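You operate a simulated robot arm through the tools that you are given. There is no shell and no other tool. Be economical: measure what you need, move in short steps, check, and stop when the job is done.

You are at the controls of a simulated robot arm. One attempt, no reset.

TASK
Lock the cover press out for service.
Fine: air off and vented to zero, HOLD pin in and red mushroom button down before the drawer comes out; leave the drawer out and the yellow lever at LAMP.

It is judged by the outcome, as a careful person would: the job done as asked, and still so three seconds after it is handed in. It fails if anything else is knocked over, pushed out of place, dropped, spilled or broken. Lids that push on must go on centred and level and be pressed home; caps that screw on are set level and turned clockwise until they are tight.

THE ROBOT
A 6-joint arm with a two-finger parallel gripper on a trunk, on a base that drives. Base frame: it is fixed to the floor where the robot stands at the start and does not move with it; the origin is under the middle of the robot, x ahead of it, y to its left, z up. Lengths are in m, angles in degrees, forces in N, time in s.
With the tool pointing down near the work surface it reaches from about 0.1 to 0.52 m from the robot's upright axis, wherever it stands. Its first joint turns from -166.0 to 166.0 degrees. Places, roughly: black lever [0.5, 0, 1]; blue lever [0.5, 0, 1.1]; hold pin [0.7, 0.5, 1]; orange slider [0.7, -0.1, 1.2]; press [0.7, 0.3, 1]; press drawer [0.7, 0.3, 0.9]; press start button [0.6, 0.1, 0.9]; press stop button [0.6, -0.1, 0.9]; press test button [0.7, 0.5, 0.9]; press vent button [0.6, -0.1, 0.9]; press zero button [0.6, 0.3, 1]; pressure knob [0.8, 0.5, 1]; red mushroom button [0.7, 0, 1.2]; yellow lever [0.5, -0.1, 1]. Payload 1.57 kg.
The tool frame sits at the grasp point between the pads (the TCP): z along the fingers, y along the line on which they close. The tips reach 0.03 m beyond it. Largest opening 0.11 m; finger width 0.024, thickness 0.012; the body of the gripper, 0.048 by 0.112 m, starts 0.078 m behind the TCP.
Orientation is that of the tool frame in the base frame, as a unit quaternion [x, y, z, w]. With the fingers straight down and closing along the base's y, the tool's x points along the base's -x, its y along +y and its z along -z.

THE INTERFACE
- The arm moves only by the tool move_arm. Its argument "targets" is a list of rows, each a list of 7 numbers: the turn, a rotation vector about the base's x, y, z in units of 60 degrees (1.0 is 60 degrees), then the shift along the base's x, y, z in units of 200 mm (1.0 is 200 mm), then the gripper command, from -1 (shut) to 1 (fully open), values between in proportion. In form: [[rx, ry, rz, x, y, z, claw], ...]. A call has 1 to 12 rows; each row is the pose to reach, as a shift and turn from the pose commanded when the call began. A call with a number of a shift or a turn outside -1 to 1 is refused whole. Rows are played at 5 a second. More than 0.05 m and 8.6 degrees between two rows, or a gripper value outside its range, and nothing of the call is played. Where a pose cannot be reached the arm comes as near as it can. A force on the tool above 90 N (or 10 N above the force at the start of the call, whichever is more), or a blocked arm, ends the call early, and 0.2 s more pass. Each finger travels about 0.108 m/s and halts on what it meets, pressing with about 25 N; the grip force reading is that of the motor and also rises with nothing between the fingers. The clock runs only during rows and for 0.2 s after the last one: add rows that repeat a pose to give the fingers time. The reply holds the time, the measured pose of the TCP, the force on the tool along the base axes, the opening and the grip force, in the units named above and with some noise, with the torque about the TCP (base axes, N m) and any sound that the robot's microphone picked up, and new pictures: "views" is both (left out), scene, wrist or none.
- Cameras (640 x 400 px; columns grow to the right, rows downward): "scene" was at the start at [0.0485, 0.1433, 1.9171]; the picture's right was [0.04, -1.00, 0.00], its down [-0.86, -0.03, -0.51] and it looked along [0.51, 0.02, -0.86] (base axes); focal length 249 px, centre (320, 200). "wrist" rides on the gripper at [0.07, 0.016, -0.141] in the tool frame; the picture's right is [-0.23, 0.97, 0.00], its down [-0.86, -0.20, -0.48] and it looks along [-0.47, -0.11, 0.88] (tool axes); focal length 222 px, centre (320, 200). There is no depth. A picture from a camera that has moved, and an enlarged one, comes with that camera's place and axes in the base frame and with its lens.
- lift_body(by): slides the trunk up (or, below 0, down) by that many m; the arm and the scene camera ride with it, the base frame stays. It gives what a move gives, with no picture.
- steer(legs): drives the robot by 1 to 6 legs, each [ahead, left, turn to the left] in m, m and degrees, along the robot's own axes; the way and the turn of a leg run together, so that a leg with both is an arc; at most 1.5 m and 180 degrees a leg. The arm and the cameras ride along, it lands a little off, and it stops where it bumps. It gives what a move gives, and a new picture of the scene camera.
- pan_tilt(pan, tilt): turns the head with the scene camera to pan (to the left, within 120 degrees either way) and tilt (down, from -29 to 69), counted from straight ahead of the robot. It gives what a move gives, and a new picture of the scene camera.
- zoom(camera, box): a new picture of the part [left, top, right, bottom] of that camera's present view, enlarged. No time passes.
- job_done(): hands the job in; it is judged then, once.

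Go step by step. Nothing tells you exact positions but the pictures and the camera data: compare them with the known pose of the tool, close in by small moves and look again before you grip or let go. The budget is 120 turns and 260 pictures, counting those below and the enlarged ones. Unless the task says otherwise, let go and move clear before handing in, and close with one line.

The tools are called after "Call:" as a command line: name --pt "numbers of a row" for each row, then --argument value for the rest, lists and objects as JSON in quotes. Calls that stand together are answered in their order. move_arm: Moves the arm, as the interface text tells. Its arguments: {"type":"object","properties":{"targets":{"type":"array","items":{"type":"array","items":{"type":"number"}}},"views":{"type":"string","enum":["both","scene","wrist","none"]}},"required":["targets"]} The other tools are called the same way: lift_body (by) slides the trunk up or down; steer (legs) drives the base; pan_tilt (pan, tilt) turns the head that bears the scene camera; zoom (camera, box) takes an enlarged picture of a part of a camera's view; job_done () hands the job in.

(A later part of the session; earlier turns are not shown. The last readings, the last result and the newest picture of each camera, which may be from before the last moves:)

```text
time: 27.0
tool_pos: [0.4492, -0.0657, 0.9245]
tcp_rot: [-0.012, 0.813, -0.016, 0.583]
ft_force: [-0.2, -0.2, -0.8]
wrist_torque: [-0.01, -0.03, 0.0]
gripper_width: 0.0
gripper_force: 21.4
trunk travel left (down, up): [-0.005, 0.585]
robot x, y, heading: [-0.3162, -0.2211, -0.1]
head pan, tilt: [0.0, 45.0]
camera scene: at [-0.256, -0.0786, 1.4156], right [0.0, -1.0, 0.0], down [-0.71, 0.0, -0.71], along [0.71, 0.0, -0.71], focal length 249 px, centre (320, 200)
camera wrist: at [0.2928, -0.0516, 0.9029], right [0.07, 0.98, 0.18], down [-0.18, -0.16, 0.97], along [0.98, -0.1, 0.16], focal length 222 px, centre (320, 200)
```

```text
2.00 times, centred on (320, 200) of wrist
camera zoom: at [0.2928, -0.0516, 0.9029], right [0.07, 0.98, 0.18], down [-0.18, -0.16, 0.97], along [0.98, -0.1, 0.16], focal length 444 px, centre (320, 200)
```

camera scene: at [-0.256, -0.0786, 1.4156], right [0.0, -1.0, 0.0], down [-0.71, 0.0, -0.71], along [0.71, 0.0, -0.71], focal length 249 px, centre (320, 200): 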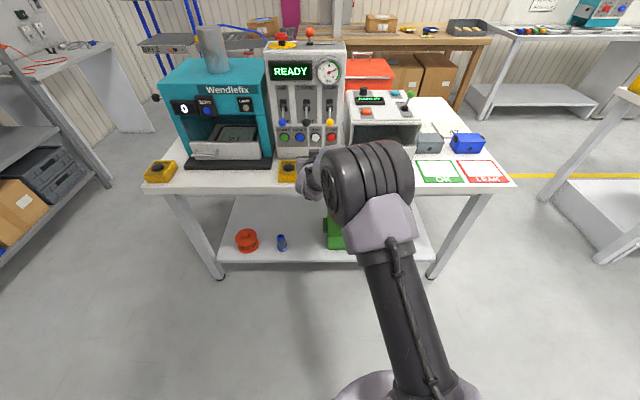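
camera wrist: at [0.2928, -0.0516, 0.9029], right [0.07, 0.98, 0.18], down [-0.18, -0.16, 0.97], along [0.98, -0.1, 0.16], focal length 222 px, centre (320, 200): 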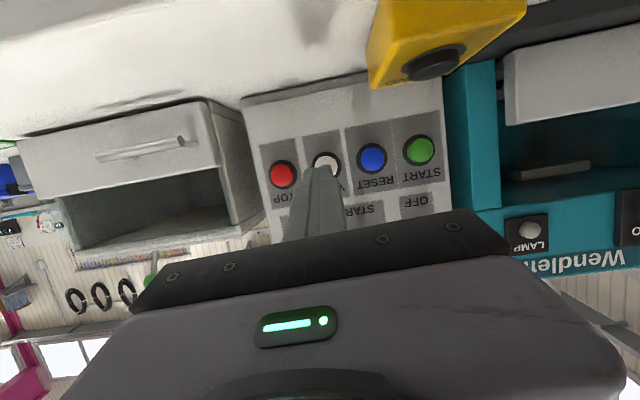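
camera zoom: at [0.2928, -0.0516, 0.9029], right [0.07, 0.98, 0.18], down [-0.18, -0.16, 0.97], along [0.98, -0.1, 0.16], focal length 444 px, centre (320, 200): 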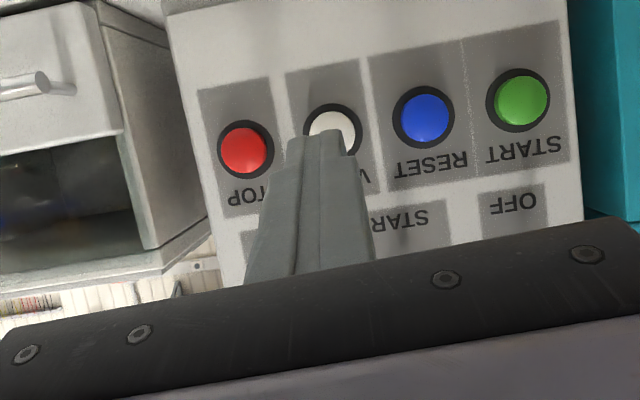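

Excellent — that works. Tips at (0.4775, -0.066, 0.915), VENT centre at (0.588, -0.067, 0.909). I'll move in and press.

Call:
move_arm --pt "0 0 0 0.2 0 -0.03 -1" --pt "0 0 0 0.4 0 -0.03 -1" --pt "0 0 0 0.52 0 -0.03 -1" --pt "0 0 0 0.56 0 -0.03 -1" --pt "0 0 0 0.6 0 -0.03 -1" --pt "0 0 0 0.62 0 -0.03 -1" --pt "0 0 0 0.62 0 -0.03 -1" --pt "0 0 0 0.62 0 -0.03 -1"

Call:
zoom --camera "wrist" --box '[200, 60, 440, 260]'

Call:
zoom --camera "scene" --box '[250, 30, 370, 180]'

```text
time: 28.2
tool_pos: [0.5564, -0.0652, 0.9193]
tcp_rot: [-0.013, 0.814, -0.013, 0.581]
ft_force: [-57.9, -7.6, 13.5]
wrist_torque: [0.13, -0.52, -0.23]
gripper_width: 0.0
gripper_force: 21.0
trunk travel left (down, up): [-0.005, 0.585]
robot x, y, heading: [-0.3215, -0.2172, 0.1]
head pan, tilt: [0.0, 45.0]
heard: click
stopped in row 6: the force on the tool passed its limit at 98 N (the readings are from after the stop); the commanded pose is now the measured one
camera scene: at [-0.2676, -0.08, 1.4165], right [0.0, -1.0, 0.0], down [-0.7, 0.0, -0.71], along [0.71, 0.0, -0.7], focal length 249 px, centre (320, 200)
camera wrist: at [0.401, -0.0511, 0.8981], right [0.07, 0.98, 0.18], down [-0.17, -0.16, 0.97], along [0.98, -0.1, 0.16], focal length 222 px, centre (320, 200)
```

scene: 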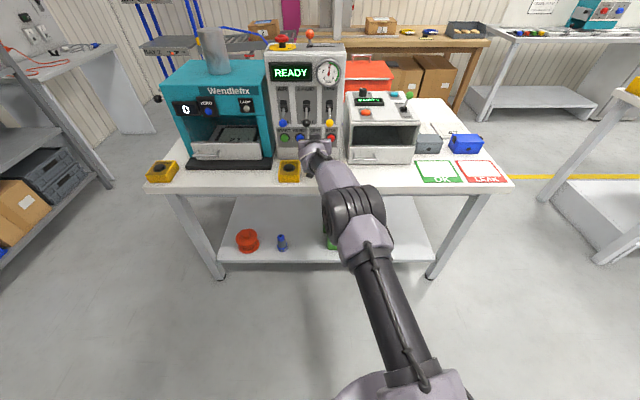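
wrist: 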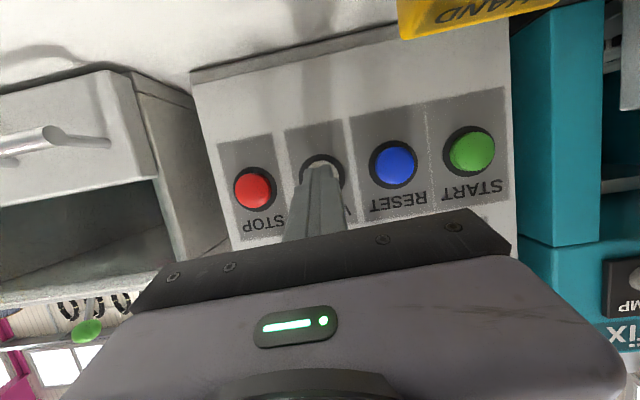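

```text
2.00 times, centred on (320, 160) of wrist
camera zoom: at [0.401, -0.0511, 0.8981], right [0.07, 0.98, 0.18], down [-0.17, -0.16, 0.97], along [0.98, -0.1, 0.16], focal length 444 px, centre (320, 280)
```

zoom: 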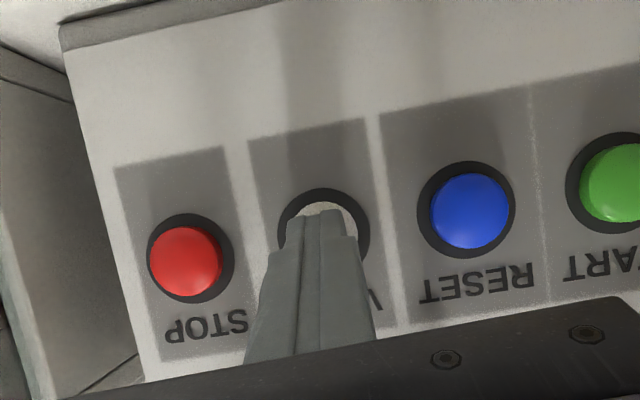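

```text
2.67 times, centred on (310, 105) of scene
camera zoom: at [-0.2676, -0.08, 1.4165], right [0.0, -1.0, 0.0], down [-0.7, 0.0, -0.71], along [0.71, 0.0, -0.7], focal length 664 px, centre (347, 453)
```

zoom: 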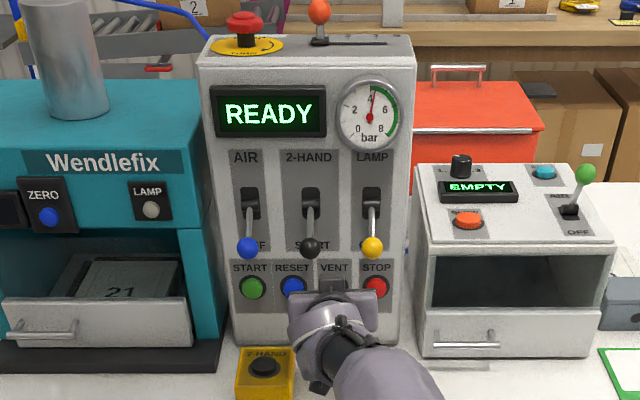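

Click heard and the gauge is dropping (about 4 bar). I'll keep holding VENT.

Call:
move_arm --pt "0 0 0 0.0 0 0 -1" --pt "0 0 0 0.0 0 0 -1" --pt "0 0 0 0.0 0 0 -1" --pt "0 0 0 0.0 0 0 -1" --pt "0 0 0 0.0 0 0 -1" --pt "0 0 0 0.0 0 0 -1" --pt "0 0 0 0.0 0 0 -1" --pt "0 0 0 0.0 0 0 -1" --pt "0 0 0 0.0 0 0 -1" --pt "0 0 0 0.0 0 0 -1" --views "none"

Call:
zoom --camera "scene" --box '[250, 30, 370, 180]'

```text
time: 30.4
tool_pos: [0.5565, -0.0652, 0.9186]
tcp_rot: [-0.013, 0.814, -0.014, 0.581]
ft_force: [-72.5, -6.5, 10.4]
wrist_torque: [0.03, -0.44, -0.2]
gripper_width: 0.0001
gripper_force: 21.4
trunk travel left (down, up): [-0.005, 0.585]
robot x, y, heading: [-0.3214, -0.2195, -0.2]
head pan, tilt: [0.0, 45.0]
```

```text
2.67 times, centred on (310, 105) of scene
camera zoom: at [-0.2679, -0.0798, 1.4162], right [0.0, -1.0, 0.0], down [-0.7, 0.0, -0.71], along [0.71, 0.0, -0.7], focal length 664 px, centre (347, 453)
```

zoom: 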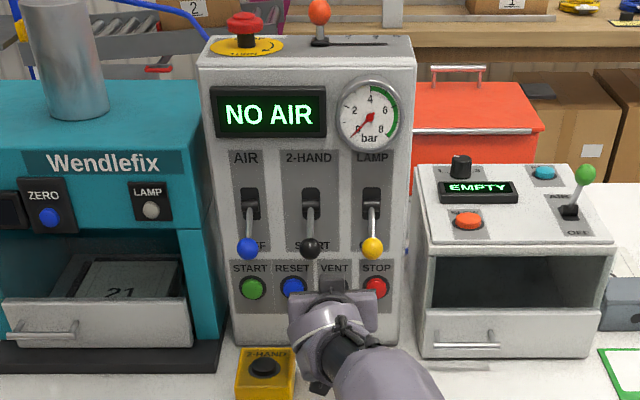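

Gauge is at zero and the display says NO AIR. Now I'll back off, flatten the tool and line up below the yellow knob.

Call:
move_arm --pt "0 0 0 -0.2 0 0 -1" --pt "0 -0.05 0 -0.4 0 0 -1" --pt "0 -0.1 0 -0.53 -0.1 0.08 -1" --pt "0 -0.15 0 -0.53 -0.25 0.2 -1"

Call:
zoom --camera "wrist" --box '[200, 100, 440, 300]'

Call:
zoom --camera "scene" --box '[250, 30, 370, 180]'

```text
time: 31.4
tool_pos: [0.4566, -0.1134, 0.9518]
tcp_rot: [-0.013, 0.768, -0.014, 0.64]
ft_force: [-0.2, 0.9, -0.2]
wrist_torque: [-0.02, -0.02, 0.05]
gripper_width: 0.0003
gripper_force: 21.3
trunk travel left (down, up): [-0.005, 0.585]
robot x, y, heading: [-0.3209, -0.2171, -0.3]
head pan, tilt: [0.0, 45.0]
camera scene: at [-0.2578, -0.0787, 1.4156], right [0.0, -1.0, 0.0], down [-0.71, 0.0, -0.71], along [0.71, 0.0, -0.71], focal length 249 px, centre (320, 200)
camera wrist: at [0.3053, -0.0999, 0.9077], right [0.04, 0.98, 0.19], down [-0.32, -0.16, 0.93], along [0.95, -0.1, 0.3], focal length 222 px, centre (320, 200)
```

scene: 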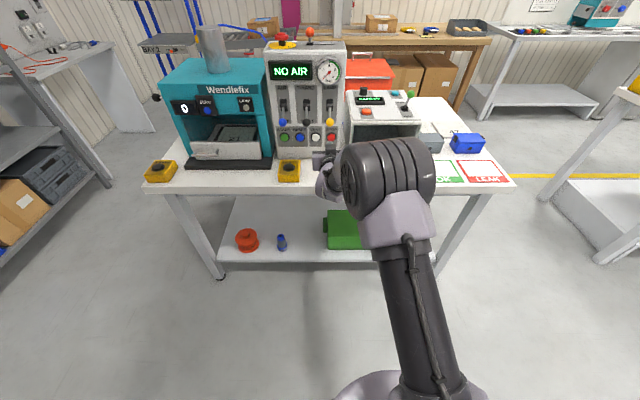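
wrist: 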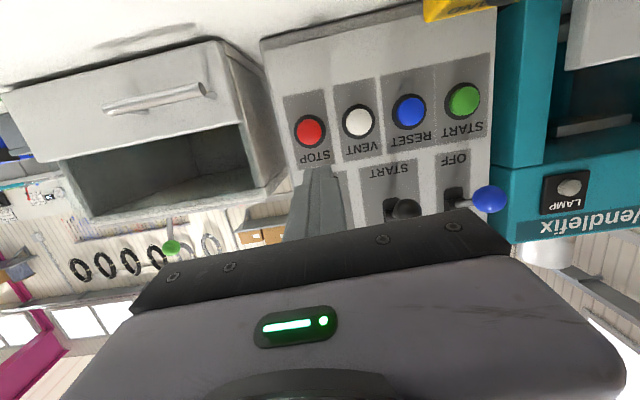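

```text
2.00 times, centred on (320, 200) of wrist
camera zoom: at [0.3053, -0.0999, 0.9077], right [0.04, 0.98, 0.19], down [-0.32, -0.16, 0.93], along [0.95, -0.1, 0.3], focal length 444 px, centre (320, 200)
```

zoom: 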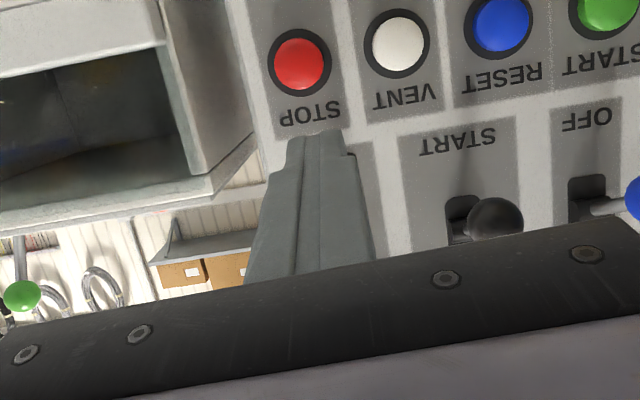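

```text
2.67 times, centred on (310, 105) of scene
camera zoom: at [-0.2578, -0.0787, 1.4156], right [0.0, -1.0, 0.0], down [-0.71, 0.0, -0.71], along [0.71, 0.0, -0.71], focal length 664 px, centre (347, 453)
```

zoom: 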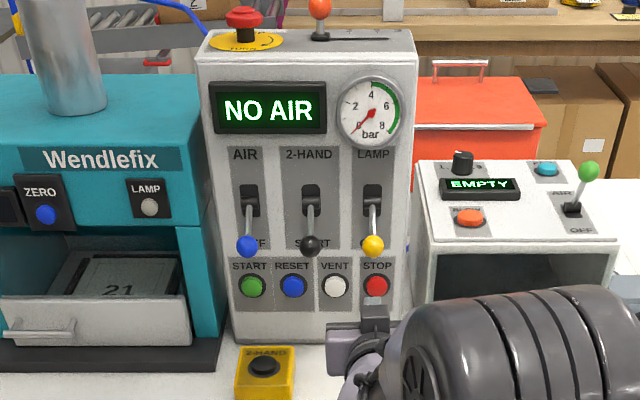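

Everything lines up; yellow knob is at (0.525, -0.115, 1.007). I'll slide the tips under it and lift.

Call:
move_arm --pt "0 0 0 0.13 -0.005 0.06 -1" --pt "0 0 0 0.26 -0.01 0.08 -1" --pt "0 0 0 0.26 -0.01 0.16 -1" --pt "0 0 0 0.26 -0.01 0.24 -1" --pt "0 0 0 0.26 -0.01 0.32 -1" --pt "0 0 0 0.26 -0.01 0.4 -1" --pt "0 0 0 0.26 -0.01 0.47 -1"

Call:
zoom --camera "scene" --box '[250, 30, 370, 180]'

```text
time: 33.0
tool_pos: [0.509, -0.1164, 1.0416]
tcp_rot: [-0.011, 0.77, -0.016, 0.638]
ft_force: [-10.2, -1.8, -18.3]
wrist_torque: [-0.01, 0.13, 0.06]
gripper_width: 0.0
gripper_force: 21.9
trunk travel left (down, up): [-0.005, 0.585]
robot x, y, heading: [-0.3215, -0.2186, -0.5]
head pan, tilt: [0.0, 45.0]
camera scene: at [-0.2567, -0.0786, 1.4153], right [0.0, -1.0, 0.0], down [-0.71, 0.0, -0.71], along [0.71, 0.0, -0.71], focal length 249 px, centre (320, 200)
camera wrist: at [0.3585, -0.1027, 0.9991], right [0.04, 0.98, 0.19], down [-0.31, -0.16, 0.94], along [0.95, -0.1, 0.3], focal length 222 px, centre (320, 200)
```

scene: 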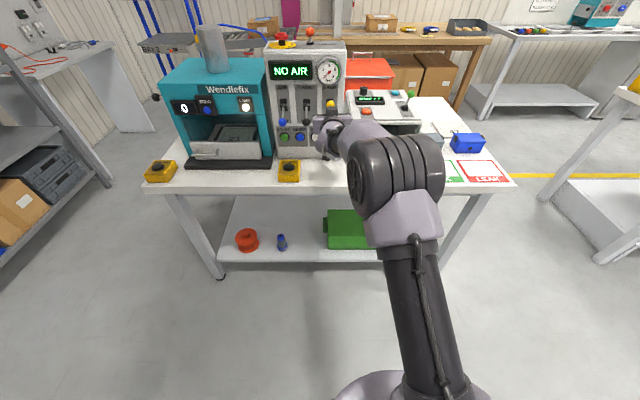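
wrist: 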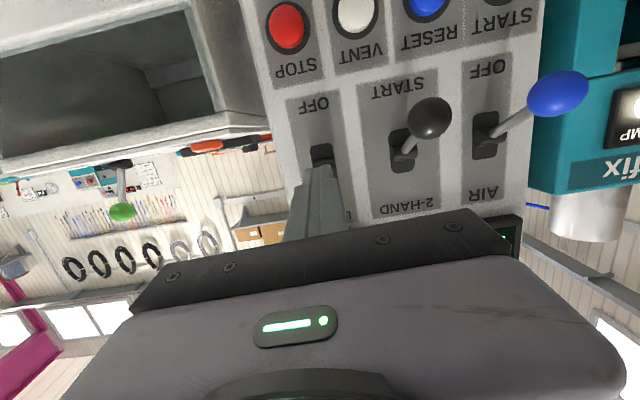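

```text
2.67 times, centred on (310, 105) of scene
camera zoom: at [-0.2567, -0.0786, 1.4153], right [0.0, -1.0, 0.0], down [-0.71, 0.0, -0.71], along [0.71, 0.0, -0.71], focal length 664 px, centre (347, 453)
```

zoom: 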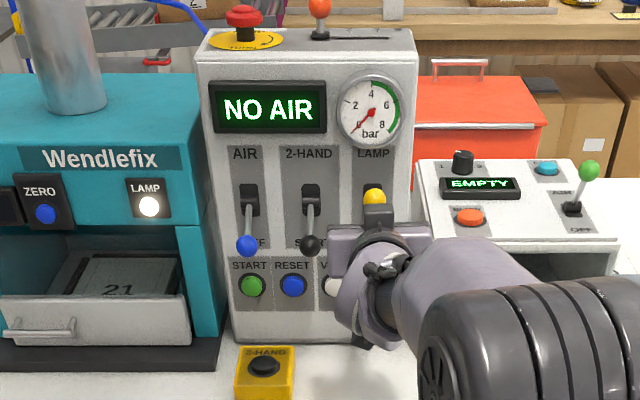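

Yellow is at LAMP and the press lamp is lit. Next the mushroom, which I estimate at (0.665, 0.043, 1.22): retreat, raise the trunk and drive closer.

Call:
move_arm --pt "0 0 0 0 0 -0.12 -1" --pt "0 0.05 0 -0.2 0 -0.12 -1" --pt "0 0.1 0 -0.4 0 -0.1 -1" --pt "0 0.2 0 -0.55 0 0.0 -1" --pt "0 0.3 0 -0.55 0 0.0 -1" --views "none"

Call:
lift_body --by 0.28

Call:
steer --legs '[[0.14, 0.1, 0]]'

Call:
zoom --camera "wrist" --box '[0, 0, 640, 400]'

```text
time: 34.2
tool_pos: [0.398, -0.1164, 1.0455]
tcp_rot: [-0.014, 0.859, -0.013, 0.512]
ft_force: [-0.4, -0.1, 0.3]
wrist_torque: [0.01, -0.03, -0.01]
gripper_width: 0.0001
gripper_force: 21.6
trunk travel left (down, up): [-0.005, 0.585]
robot x, y, heading: [-0.3215, -0.2182, -0.1]
head pan, tilt: [0.0, 45.0]
```

```text
time: 37.0
tool_pos: [0.398, -0.1166, 1.3253]
tcp_rot: [-0.016, 0.859, -0.012, 0.512]
ft_force: [-1.0, -0.2, 0.0]
wrist_torque: [0.02, -0.03, 0.0]
gripper_width: 0.0001
gripper_force: 21.2
trunk travel left (down, up): [-0.285, 0.305]
robot x, y, heading: [-0.3218, -0.2197, -0.4]
head pan, tilt: [0.0, 45.0]
```

```text
time: 38.5
tool_pos: [0.5377, -0.0156, 1.3248]
tcp_rot: [-0.015, 0.859, -0.013, 0.511]
ft_force: [0.1, 0.2, -0.1]
wrist_torque: [0.04, 0.02, -0.04]
gripper_width: 0.0
gripper_force: 21.7
trunk travel left (down, up): [-0.285, 0.305]
robot x, y, heading: [-0.1835, -0.1198, -0.0]
head pan, tilt: [0.0, 45.0]
camera scene: at [-0.1182, 0.0215, 1.6955], right [0.0, -1.0, 0.0], down [-0.71, 0.0, -0.71], along [0.71, 0.0, -0.71], focal length 249 px, centre (320, 200)
```

scene: 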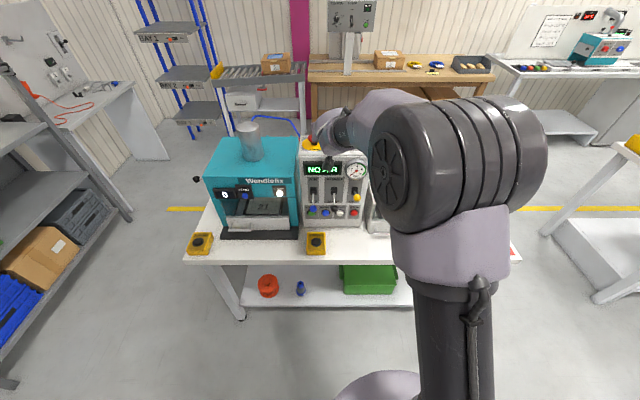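

```text
1.00 times, centred on (320, 200) of wrist (not enlarged: the box is as wide or as high as the picture)
camera zoom: at [0.3805, -0.0017, 1.3304], right [0.1, 0.98, 0.16], down [-0.01, -0.16, 0.99], along [1.0, -0.1, -0.01], focal length 222 px, centre (320, 200)
```

zoom: 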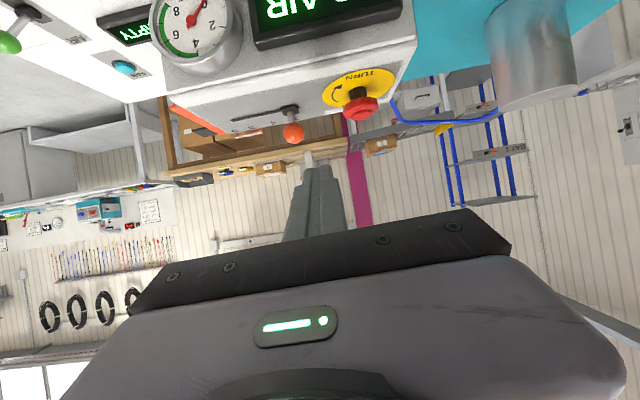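

Mushroom top confirmed at (0.665, 0.041, 1.222). Moving above it and pressing down in small steps.

Call:
move_arm --pt "0 0 0 0.14 0.1 0 -1" --pt "0 0 0 0.28 0.2 -0.05 -1" --pt "0 0 0 0.42 0.28 -0.15 -1" --pt "0 0 0 0.54 0.285 -0.25 -1" --pt "0 0 0 0.54 0.285 -0.34 -1"

Call:
zoom --camera "scene" --box '[270, 100, 390, 230]'

```text
time: 39.7
tool_pos: [0.6455, 0.0408, 1.2563]
tcp_rot: [-0.014, 0.859, -0.013, 0.511]
ft_force: [1.7, 0.3, 3.5]
wrist_torque: [0.02, -0.07, -0.02]
gripper_width: 0.0001
gripper_force: 21.0
trunk travel left (down, up): [-0.285, 0.305]
robot x, y, heading: [-0.1797, -0.1216, -0.1]
head pan, tilt: [0.0, 45.0]
camera scene: at [-0.1197, 0.0206, 1.6957], right [0.0, -1.0, 0.0], down [-0.71, 0.0, -0.71], along [0.71, 0.0, -0.71], focal length 249 px, centre (320, 200)
camera wrist: at [0.4876, 0.055, 1.2631], right [0.1, 0.98, 0.16], down [-0.01, -0.16, 0.99], along [1.0, -0.1, 0.0], focal length 222 px, centre (320, 200)
```

scene: 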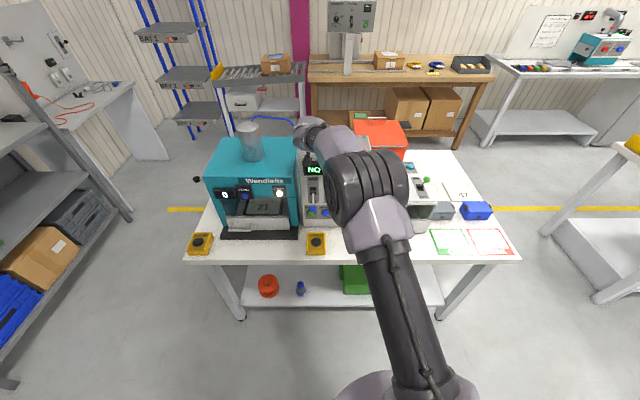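
wrist: 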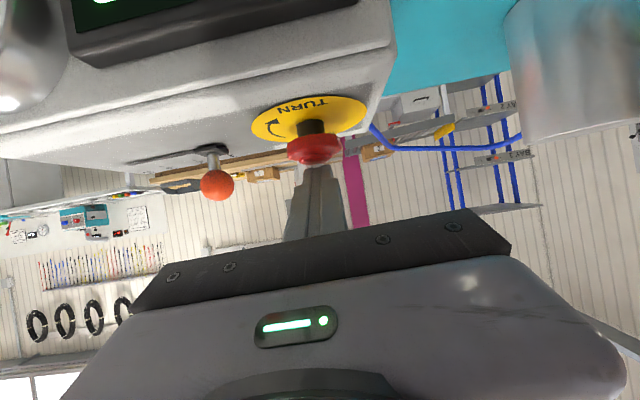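

```text
3.08 times, centred on (330, 165) of scene
camera zoom: at [-0.1197, 0.0206, 1.6957], right [0.0, -1.0, 0.0], down [-0.71, 0.0, -0.71], along [0.71, 0.0, -0.71], focal length 766 px, centre (289, 308)
```

zoom: 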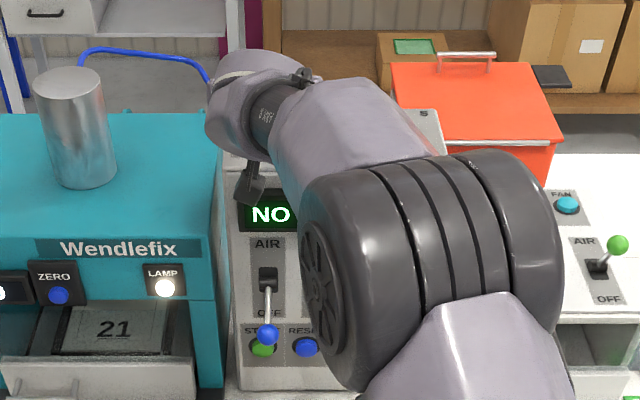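

Just in contact, well centred. Pressing.

Call:
move_arm --pt "0 0 0 0 0 -0.025 -1" --pt "0 0 0 0 0 -0.05 -1" --pt "0 0 0 0 0 -0.075 -1" --pt "0 0 0 0 0 -0.1 -1" --views "wrist"

```text
time: 40.7
tool_pos: [0.6433, 0.0402, 1.2482]
tcp_rot: [-0.014, 0.855, -0.011, 0.519]
ft_force: [23.6, 4.2, 58.4]
wrist_torque: [0.07, -1.85, 0.33]
gripper_width: 0.0
gripper_force: 21.4
trunk travel left (down, up): [-0.285, 0.305]
robot x, y, heading: [-0.1814, -0.118, -0.3]
head pan, tilt: [0.0, 45.0]
camera wrist: at [0.4867, 0.0547, 1.2525], right [0.09, 0.98, 0.17], down [-0.03, -0.17, 0.99], along [1.0, -0.1, 0.01], focal length 222 px, centre (320, 200)
```

wrist: 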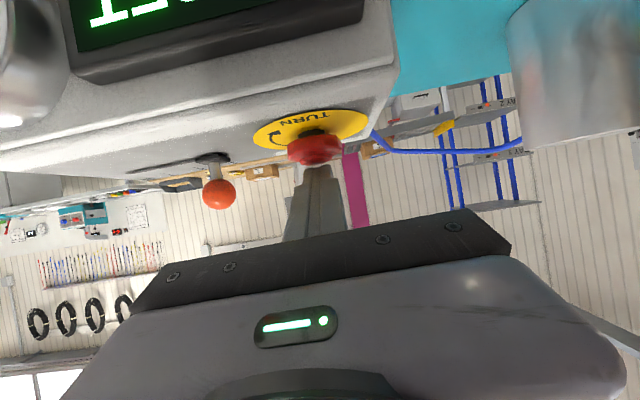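

It went down about 8 mm; I'll lift off and see if it stays latched.

Call:
move_arm --pt "0 0 0 0 0 0.1 -1" --pt "0 0 0 -0.1 0 0.25 -1" --pt "0 0 0 -0.3 -0.1 0.3 -1" --pt "0 0 0 -0.5 -0.2 0.3 -1"

Call:
zoom --camera "wrist" --box '[230, 0, 470, 200]'

Call:
zoom --camera "scene" --box '[270, 100, 390, 230]'

```text
time: 41.7
tool_pos: [0.5419, -0.0019, 1.2956]
tcp_rot: [-0.014, 0.859, -0.013, 0.512]
ft_force: [0.0, 0.1, 0.0]
wrist_torque: [0.0, 0.02, 0.04]
gripper_width: 0.0
gripper_force: 21.0
trunk travel left (down, up): [-0.285, 0.305]
robot x, y, heading: [-0.1845, -0.1198, 0.0]
head pan, tilt: [0.0, 45.0]
camera scene: at [-0.121, 0.0202, 1.6957], right [0.0, -1.0, 0.0], down [-0.71, 0.0, -0.71], along [0.71, 0.0, -0.71], focal length 249 px, centre (320, 200)
camera wrist: at [0.3848, 0.013, 1.3026], right [0.1, 0.98, 0.16], down [-0.01, -0.16, 0.99], along [1.0, -0.1, 0.0], focal length 222 px, centre (320, 200)
```

scene: 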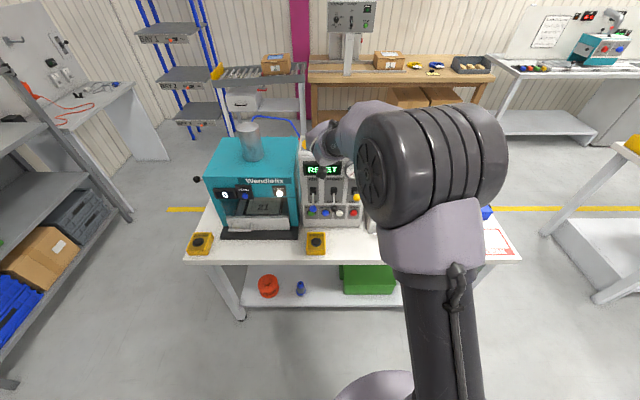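
wrist: 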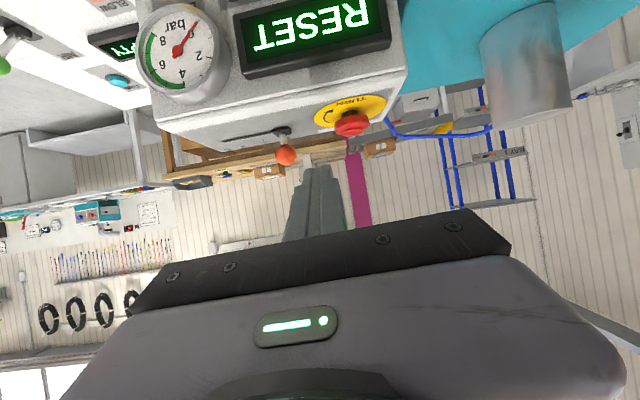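

```text
2.00 times, centred on (350, 100) of wrist
camera zoom: at [0.3848, 0.013, 1.3026], right [0.1, 0.98, 0.16], down [-0.01, -0.16, 0.99], along [1.0, -0.1, 0.0], focal length 444 px, centre (260, 400)
```

zoom: 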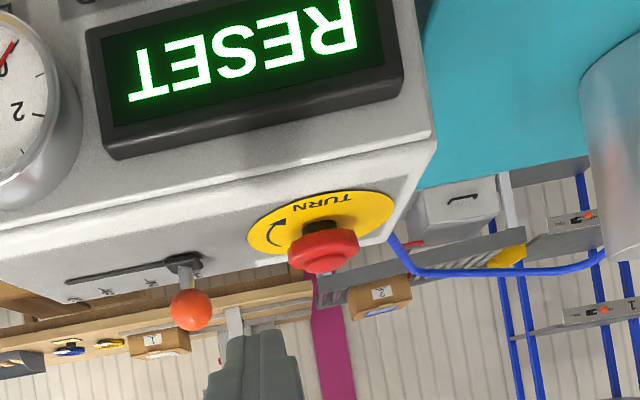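

```text
3.08 times, centred on (330, 165) of scene
camera zoom: at [-0.121, 0.0202, 1.6957], right [0.0, -1.0, 0.0], down [-0.71, 0.0, -0.71], along [0.71, 0.0, -0.71], focal length 766 px, centre (289, 308)
```

zoom: 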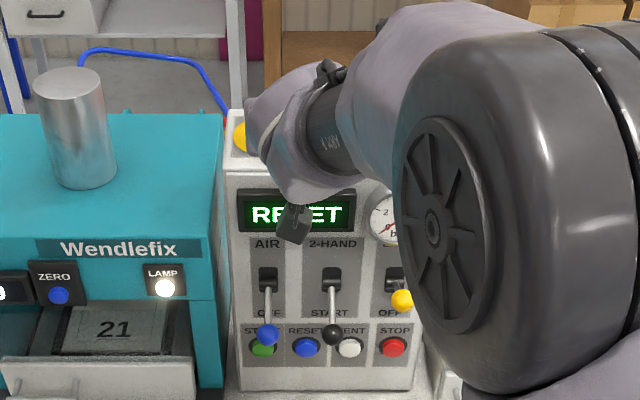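

Display now says RESET and the cap looks about 6 mm lower and staying down; I'll re-check with the arm away. For the HOLD pin (about (0.674, 0.535, 1.018)) I'll drive around to the front-left of the press and face it at -50°.

Call:
steer --legs '[[-0.17, 0, 0], [0, 1.26, 0], [0, 0, -50]]'

Call:
pan_tilt --pan 0 --tilt 30

```text
time: 51.4
tool_pos: [0.212, 0.6845, 1.2968]
tcp_rot: [0.344, 0.787, -0.225, 0.46]
ft_force: [-0.1, -0.9, -0.9]
wrist_torque: [0.03, 0.0, 0.01]
gripper_width: 0.0
gripper_force: 21.3
trunk travel left (down, up): [-0.285, 0.305]
robot x, y, heading: [-0.3533, 1.1554, -49.3]
head pan, tilt: [0.0, 45.0]
camera scene: at [-0.2052, 1.2013, 1.6956], right [-0.76, -0.65, 0.0], down [-0.46, 0.54, -0.71], along [0.46, -0.54, -0.71], focal length 249 px, centre (320, 200)
```

scene: 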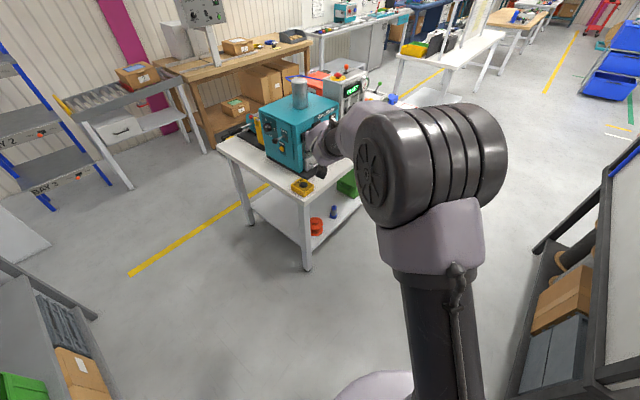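

```text
time: 52.2
tool_pos: [0.2109, 0.685, 1.2963]
tcp_rot: [0.344, 0.786, -0.226, 0.461]
ft_force: [0.2, 0.2, -0.6]
wrist_torque: [-0.04, 0.03, -0.02]
gripper_width: 0.0001
gripper_force: 21.4
trunk travel left (down, up): [-0.285, 0.305]
robot x, y, heading: [-0.3541, 1.1567, -49.4]
head pan, tilt: [0.0, 30.0]
camera scene: at [-0.1991, 1.1945, 1.7182], right [-0.76, -0.65, 0.0], down [-0.33, 0.38, -0.87], along [0.56, -0.66, -0.5], focal length 249 px, centre (320, 200)
```

scene: 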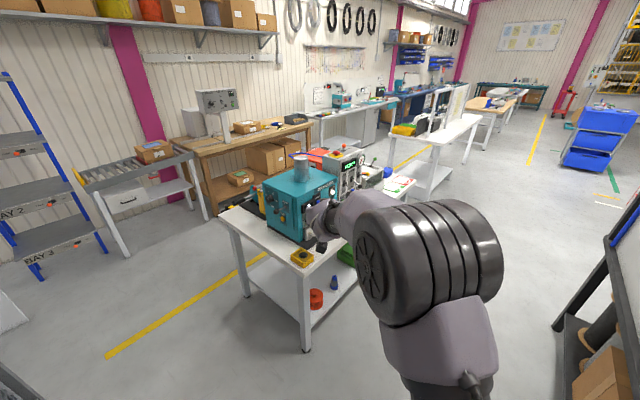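

Call:
zoom --camera "scene" --box '[230, 140, 400, 270]'

Call:
zoom --camera "wrist" --box '[0, 0, 640, 400]'

```text
3.08 times, centred on (315, 205) of scene
camera zoom: at [-0.1991, 1.1945, 1.7182], right [-0.76, -0.65, 0.0], down [-0.33, 0.38, -0.87], along [0.56, -0.66, -0.5], focal length 766 px, centre (335, 185)
```

zoom: 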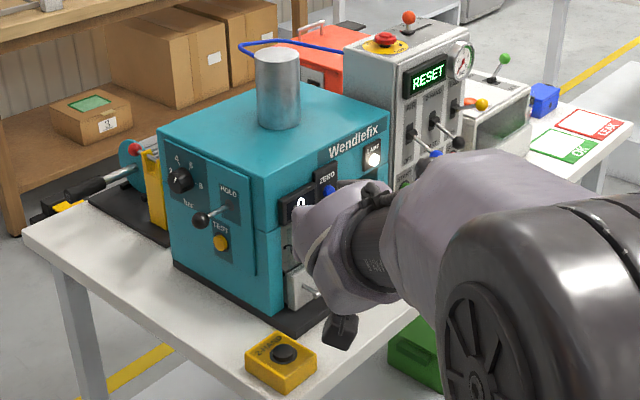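

```text
1.00 times, centred on (320, 200) of wrist (not enlarged: the box is as wide or as high as the picture)
camera zoom: at [0.1206, 0.8133, 1.3022], right [0.81, 0.57, 0.16], down [-0.13, -0.1, 0.99], along [0.58, -0.82, 0.0], focal length 222 px, centre (320, 200)
```

zoom: 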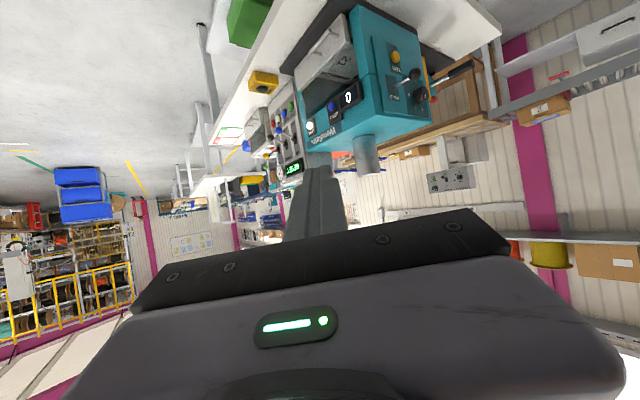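

The mushroom sits down on its yellow plate now. The HOLD pin's black ball is sticking out of the left side with TEST below and the pressure knob above. I'll sidestep closer and lower the trunk.

Call:
steer --legs '[[0.2, 0.27, 0]]'

Call:
lift_body --by -0.25

Call:
zoom --camera "wrist" --box '[0, 0, 640, 400]'

Call:
zoom --camera "scene" --box '[230, 140, 400, 270]'

```text
time: 54.4
tool_pos: [0.5452, 0.7054, 1.2963]
tcp_rot: [0.346, 0.787, -0.226, 0.458]
ft_force: [-0.1, 0.2, -0.4]
wrist_torque: [-0.03, 0.0, -0.06]
gripper_width: 0.0001
gripper_force: 21.2
trunk travel left (down, up): [-0.285, 0.305]
robot x, y, heading: [-0.0202, 1.1786, -49.6]
head pan, tilt: [0.0, 30.0]
camera scene: at [0.1354, 1.217, 1.7181], right [-0.76, -0.65, 0.0], down [-0.33, 0.38, -0.87], along [0.56, -0.66, -0.5], focal length 249 px, centre (320, 200)
```

scene: 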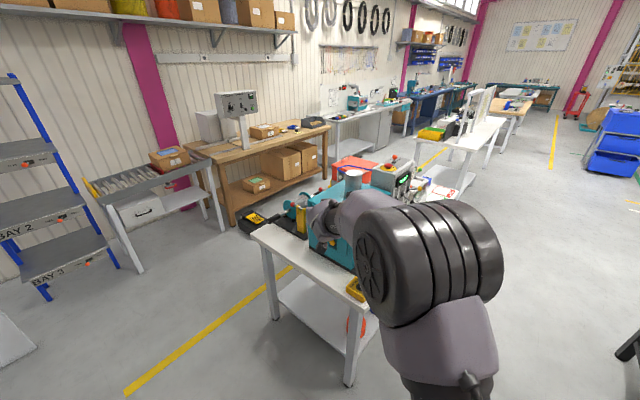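

```text
time: 57.0
tool_pos: [0.5441, 0.706, 1.0458]
tcp_rot: [0.345, 0.787, -0.225, 0.46]
ft_force: [0.8, -0.3, -0.6]
wrist_torque: [0.01, 0.0, 0.02]
gripper_width: 0.0002
gripper_force: 21.6
trunk travel left (down, up): [-0.035, 0.555]
robot x, y, heading: [-0.0192, 1.1822, -49.5]
head pan, tilt: [0.0, 30.0]
```

```text
1.00 times, centred on (320, 200) of wrist (not enlarged: the box is as wide or as high as the picture)
camera zoom: at [0.4533, 0.835, 1.0524], right [0.81, 0.57, 0.16], down [-0.13, -0.1, 0.99], along [0.57, -0.82, 0.0], focal length 222 px, centre (320, 200)
```

zoom: 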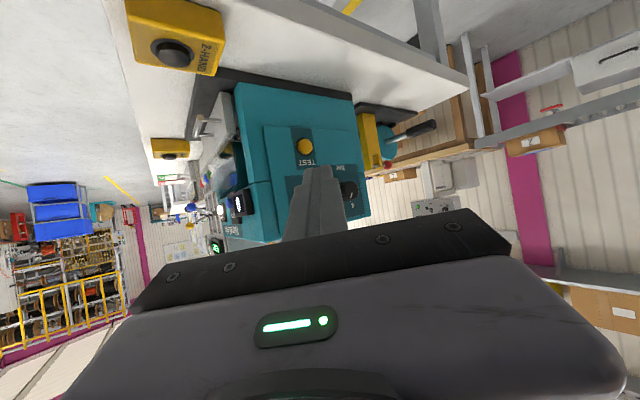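

```text
3.08 times, centred on (315, 205) of scene
camera zoom: at [0.1344, 1.2169, 1.4683], right [-0.76, -0.65, 0.0], down [-0.33, 0.38, -0.87], along [0.56, -0.66, -0.5], focal length 766 px, centre (335, 185)
```

zoom: 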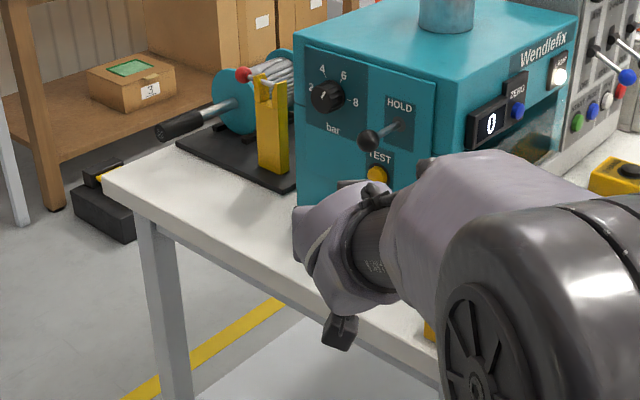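

Pin ball is at about (0.675, 0.513, 1.024). I'll edge the base 0.08 m forward for reach.

Call:
steer --legs '[[0.08, 0, 0]]'

Call:
zoom --camera "scene" --box '[270, 120, 400, 220]'

```text
time: 58.0
tool_pos: [0.5953, 0.6453, 1.0463]
tcp_rot: [0.346, 0.787, -0.226, 0.459]
ft_force: [-0.2, 0.6, 0.6]
wrist_torque: [0.0, -0.01, -0.02]
gripper_width: 0.0001
gripper_force: 21.2
trunk travel left (down, up): [-0.035, 0.555]
robot x, y, heading: [0.0346, 1.1218, -49.4]
head pan, tilt: [0.0, 30.0]
camera scene: at [0.1869, 1.1556, 1.4682], right [-0.76, -0.65, 0.0], down [-0.33, 0.38, -0.87], along [0.56, -0.66, -0.5], focal length 249 px, centre (320, 200)
```

scene: 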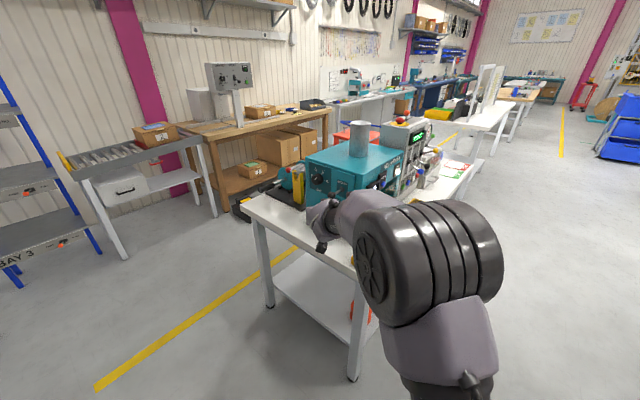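

```text
4.00 times, centred on (335, 170) of scene
camera zoom: at [0.1869, 1.1556, 1.4682], right [-0.76, -0.65, 0.0], down [-0.33, 0.38, -0.87], along [0.56, -0.66, -0.5], focal length 995 px, centre (260, 320)
```

zoom: 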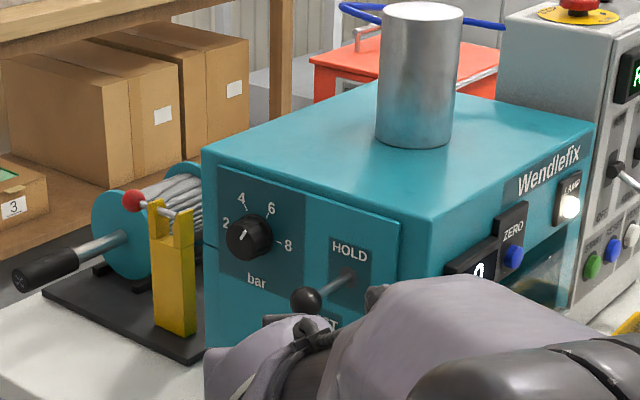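

Call:
move_arm --pt "0 0 0 0.14 -0.16 0 -1" --pt "0 0 0 0.275 -0.31 0 -1"

Call:
zoom --camera "scene" --box '[270, 120, 400, 220]'

Call:
zoom --camera "wrist" --box '[200, 60, 440, 260]'

```text
time: 58.6
tool_pos: [0.6501, 0.5829, 1.0462]
tcp_rot: [0.346, 0.786, -0.226, 0.459]
ft_force: [0.8, -0.3, -0.3]
wrist_torque: [0.04, 0.04, 0.0]
gripper_width: 0.0001
gripper_force: 21.3
trunk travel left (down, up): [-0.035, 0.555]
robot x, y, heading: [0.0357, 1.117, -49.5]
head pan, tilt: [0.0, 30.0]
camera scene: at [0.187, 1.1556, 1.4681], right [-0.76, -0.65, 0.0], down [-0.33, 0.38, -0.87], along [0.56, -0.66, -0.5], focal length 249 px, centre (320, 200)
camera wrist: at [0.5603, 0.7117, 1.0524], right [0.81, 0.57, 0.16], down [-0.13, -0.1, 0.99], along [0.57, -0.82, 0.0], focal length 222 px, centre (320, 200)
```

scene: 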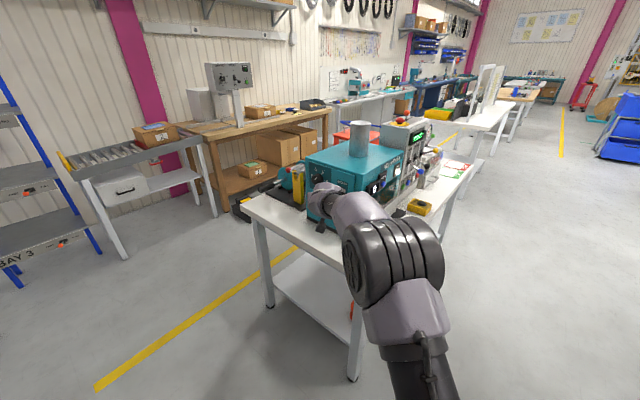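
wrist: 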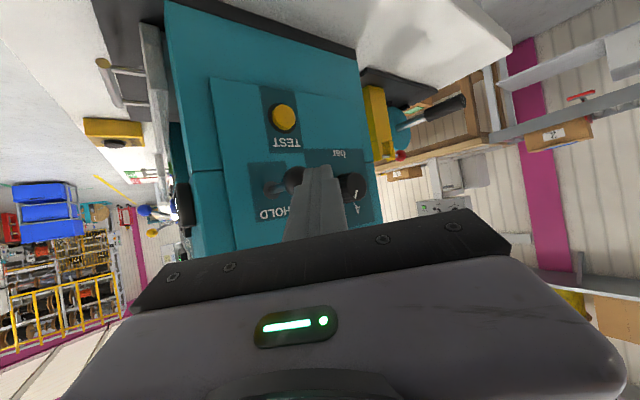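

```text
4.00 times, centred on (335, 170) of scene
camera zoom: at [0.187, 1.1556, 1.4681], right [-0.76, -0.65, 0.0], down [-0.33, 0.38, -0.87], along [0.56, -0.66, -0.5], focal length 995 px, centre (260, 320)
```

zoom: 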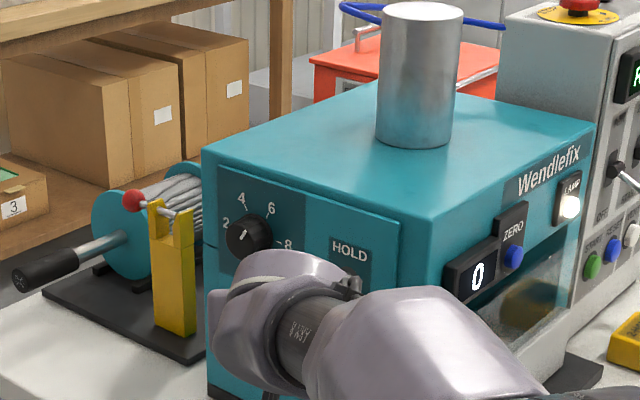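

```text
2.00 times, centred on (320, 160) of wrist
camera zoom: at [0.5603, 0.7117, 1.0524], right [0.81, 0.57, 0.16], down [-0.13, -0.1, 0.99], along [0.57, -0.82, 0.0], focal length 444 px, centre (320, 280)
```

zoom: 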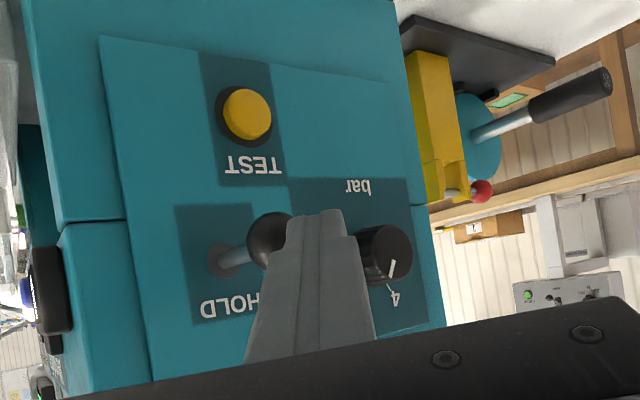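

The ball is straight ahead of the tips in -y. Pushing in small steps.

Call:
move_arm --pt "0 0 0 -0.01 -0.12 0 -1" --pt "0 0 0 -0.01 -0.2 0 -1" --pt "0 0 0 -0.01 -0.25 0 -1" --pt "0 0 0 -0.01 -0.3 0 -1" --pt "0 0 0 -0.01 -0.35 0 -1" --views "wrist"

Call:
zoom --camera "wrist" --box '[200, 60, 440, 260]'

```text
time: 59.8
tool_pos: [0.65, 0.5327, 1.0488]
tcp_rot: [0.341, 0.79, -0.223, 0.457]
ft_force: [-90.5, 150.3, 42.2]
wrist_torque: [1.94, 0.13, 1.89]
gripper_width: 0.0
gripper_force: 21.4
trunk travel left (down, up): [-0.035, 0.555]
robot x, y, heading: [0.0304, 1.1223, -49.2]
head pan, tilt: [0.0, 30.0]
stopped in row 5: the force on the tool passed its limit at 99 N (the readings are from after the stop); the commanded pose is now the measured one
camera wrist: at [0.5574, 0.661, 1.0548], right [0.8, 0.57, 0.16], down [-0.12, -0.1, 0.99], along [0.58, -0.81, -0.01], focal length 222 px, centre (320, 200)
```

wrist: 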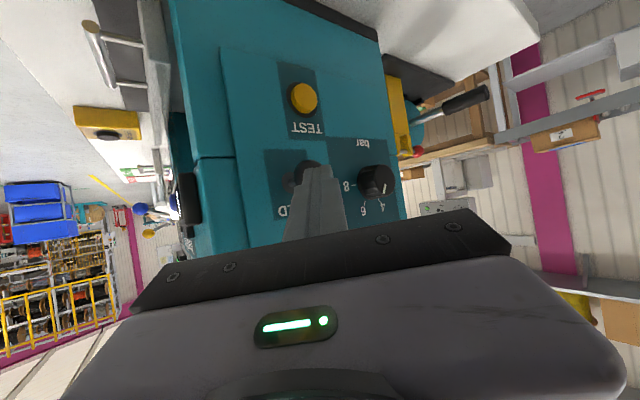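

```text
2.00 times, centred on (320, 160) of wrist
camera zoom: at [0.5574, 0.661, 1.0548], right [0.8, 0.57, 0.16], down [-0.12, -0.1, 0.99], along [0.58, -0.81, -0.01], focal length 444 px, centre (320, 280)
```

zoom: 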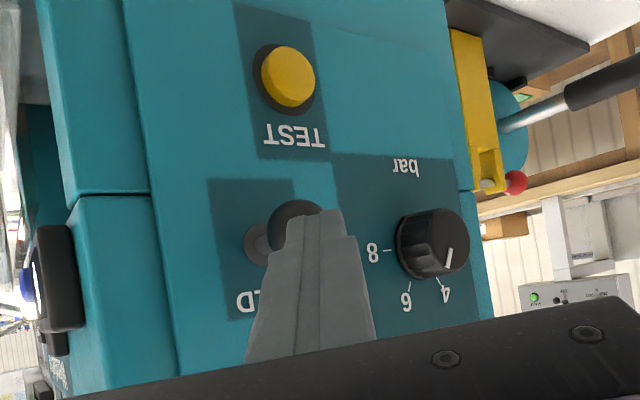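

It went in and hit a firm stop. Backing off to check.

Call:
move_arm --pt "0 0 0 -0.02 0.08 0 -1" --pt "0 0 0 -0.1 0.25 0 -1" --pt "0 0 0 -0.3 0.4 0 -1" --pt "0 0 0 -0.5 0.5 0.05 -1"

Call:
zoom --camera "scene" --box '[270, 120, 400, 220]'

Call:
zoom --camera "wrist" --box '[200, 60, 440, 260]'

```text
time: 60.8
tool_pos: [0.5501, 0.6222, 1.0512]
tcp_rot: [0.345, 0.791, -0.223, 0.455]
ft_force: [0.3, 0.0, -0.1]
wrist_torque: [-0.01, 0.02, 0.02]
gripper_width: 0.0
gripper_force: 21.4
trunk travel left (down, up): [-0.035, 0.555]
robot x, y, heading: [0.0331, 1.1185, -49.3]
head pan, tilt: [0.0, 30.0]
camera scene: at [0.1855, 1.158, 1.4683], right [-0.76, -0.65, 0.0], down [-0.33, 0.38, -0.87], along [0.57, -0.66, -0.5], focal length 249 px, centre (320, 200)
camera wrist: at [0.4598, 0.7506, 1.0587], right [0.81, 0.57, 0.16], down [-0.12, -0.11, 0.99], along [0.58, -0.81, -0.02], focal length 222 px, centre (320, 200)
```

scene: 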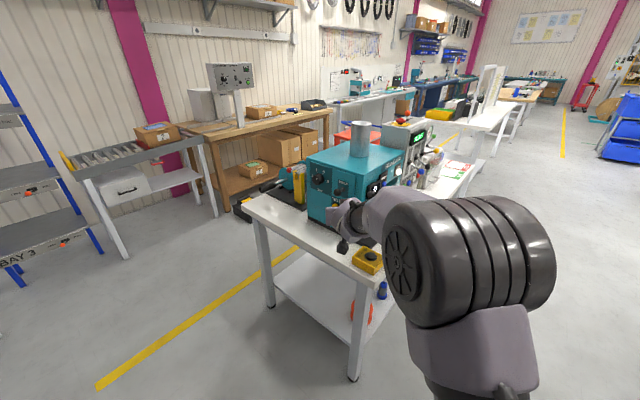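
wrist: 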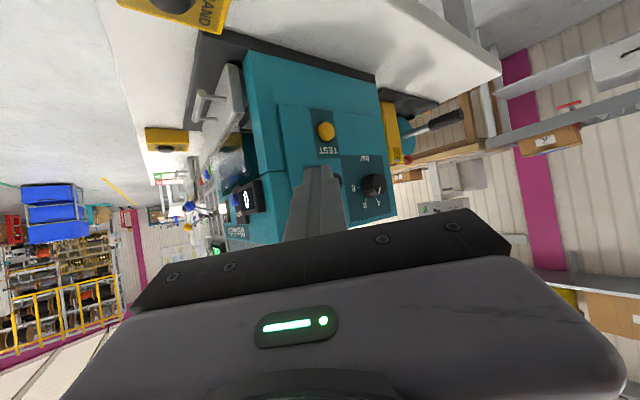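

```text
4.00 times, centred on (335, 170) of scene
camera zoom: at [0.1855, 1.158, 1.4683], right [-0.76, -0.65, 0.0], down [-0.33, 0.38, -0.87], along [0.57, -0.66, -0.5], focal length 995 px, centre (260, 320)
```

zoom: 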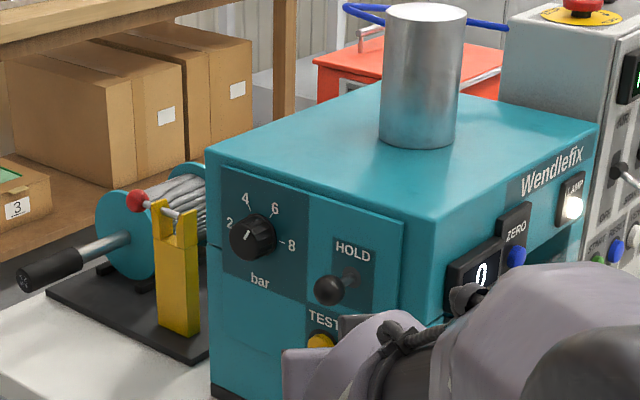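

```text
2.00 times, centred on (320, 160) of wrist
camera zoom: at [0.4598, 0.7506, 1.0587], right [0.81, 0.57, 0.16], down [-0.12, -0.11, 0.99], along [0.58, -0.81, -0.02], focal length 444 px, centre (320, 280)
```

zoom: 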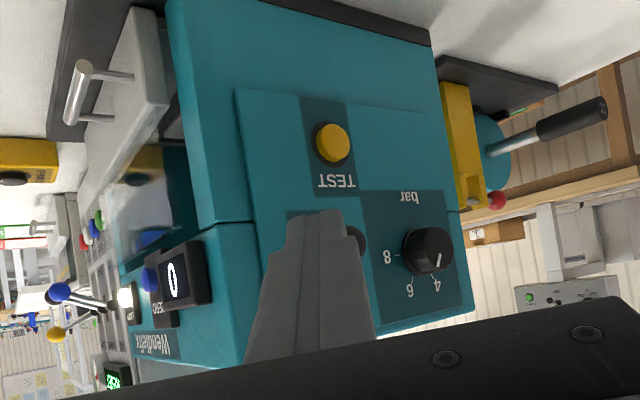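

The pin moved in about 2 cm to a hard stop, and the press hasn't shifted. Checking the mushroom from here.

Call:
zoom --camera "scene" --box '[380, 100, 440, 140]'

Call:
zoom --camera "scene" --box '[330, 165, 370, 200]'

```text
10.00 times, centred on (410, 120) of scene
camera zoom: at [0.1855, 1.158, 1.4683], right [-0.76, -0.65, 0.0], down [-0.33, 0.38, -0.87], along [0.57, -0.66, -0.5], focal length 2488 px, centre (-580, 1000)
```

zoom: 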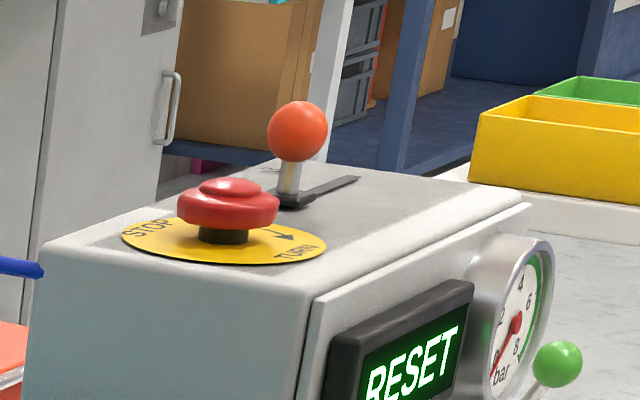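

```text
11.43 times, centred on (350, 182) of scene
camera zoom: at [0.1855, 1.158, 1.4683], right [-0.76, -0.65, 0.0], down [-0.33, 0.38, -0.87], along [0.57, -0.66, -0.5], focal length 2844 px, centre (-23, 400)
```

zoom: 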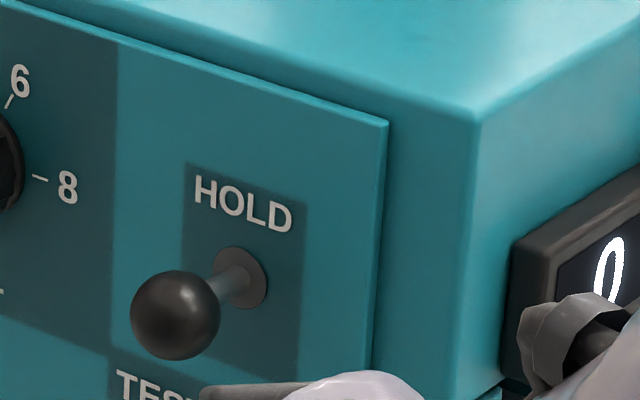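

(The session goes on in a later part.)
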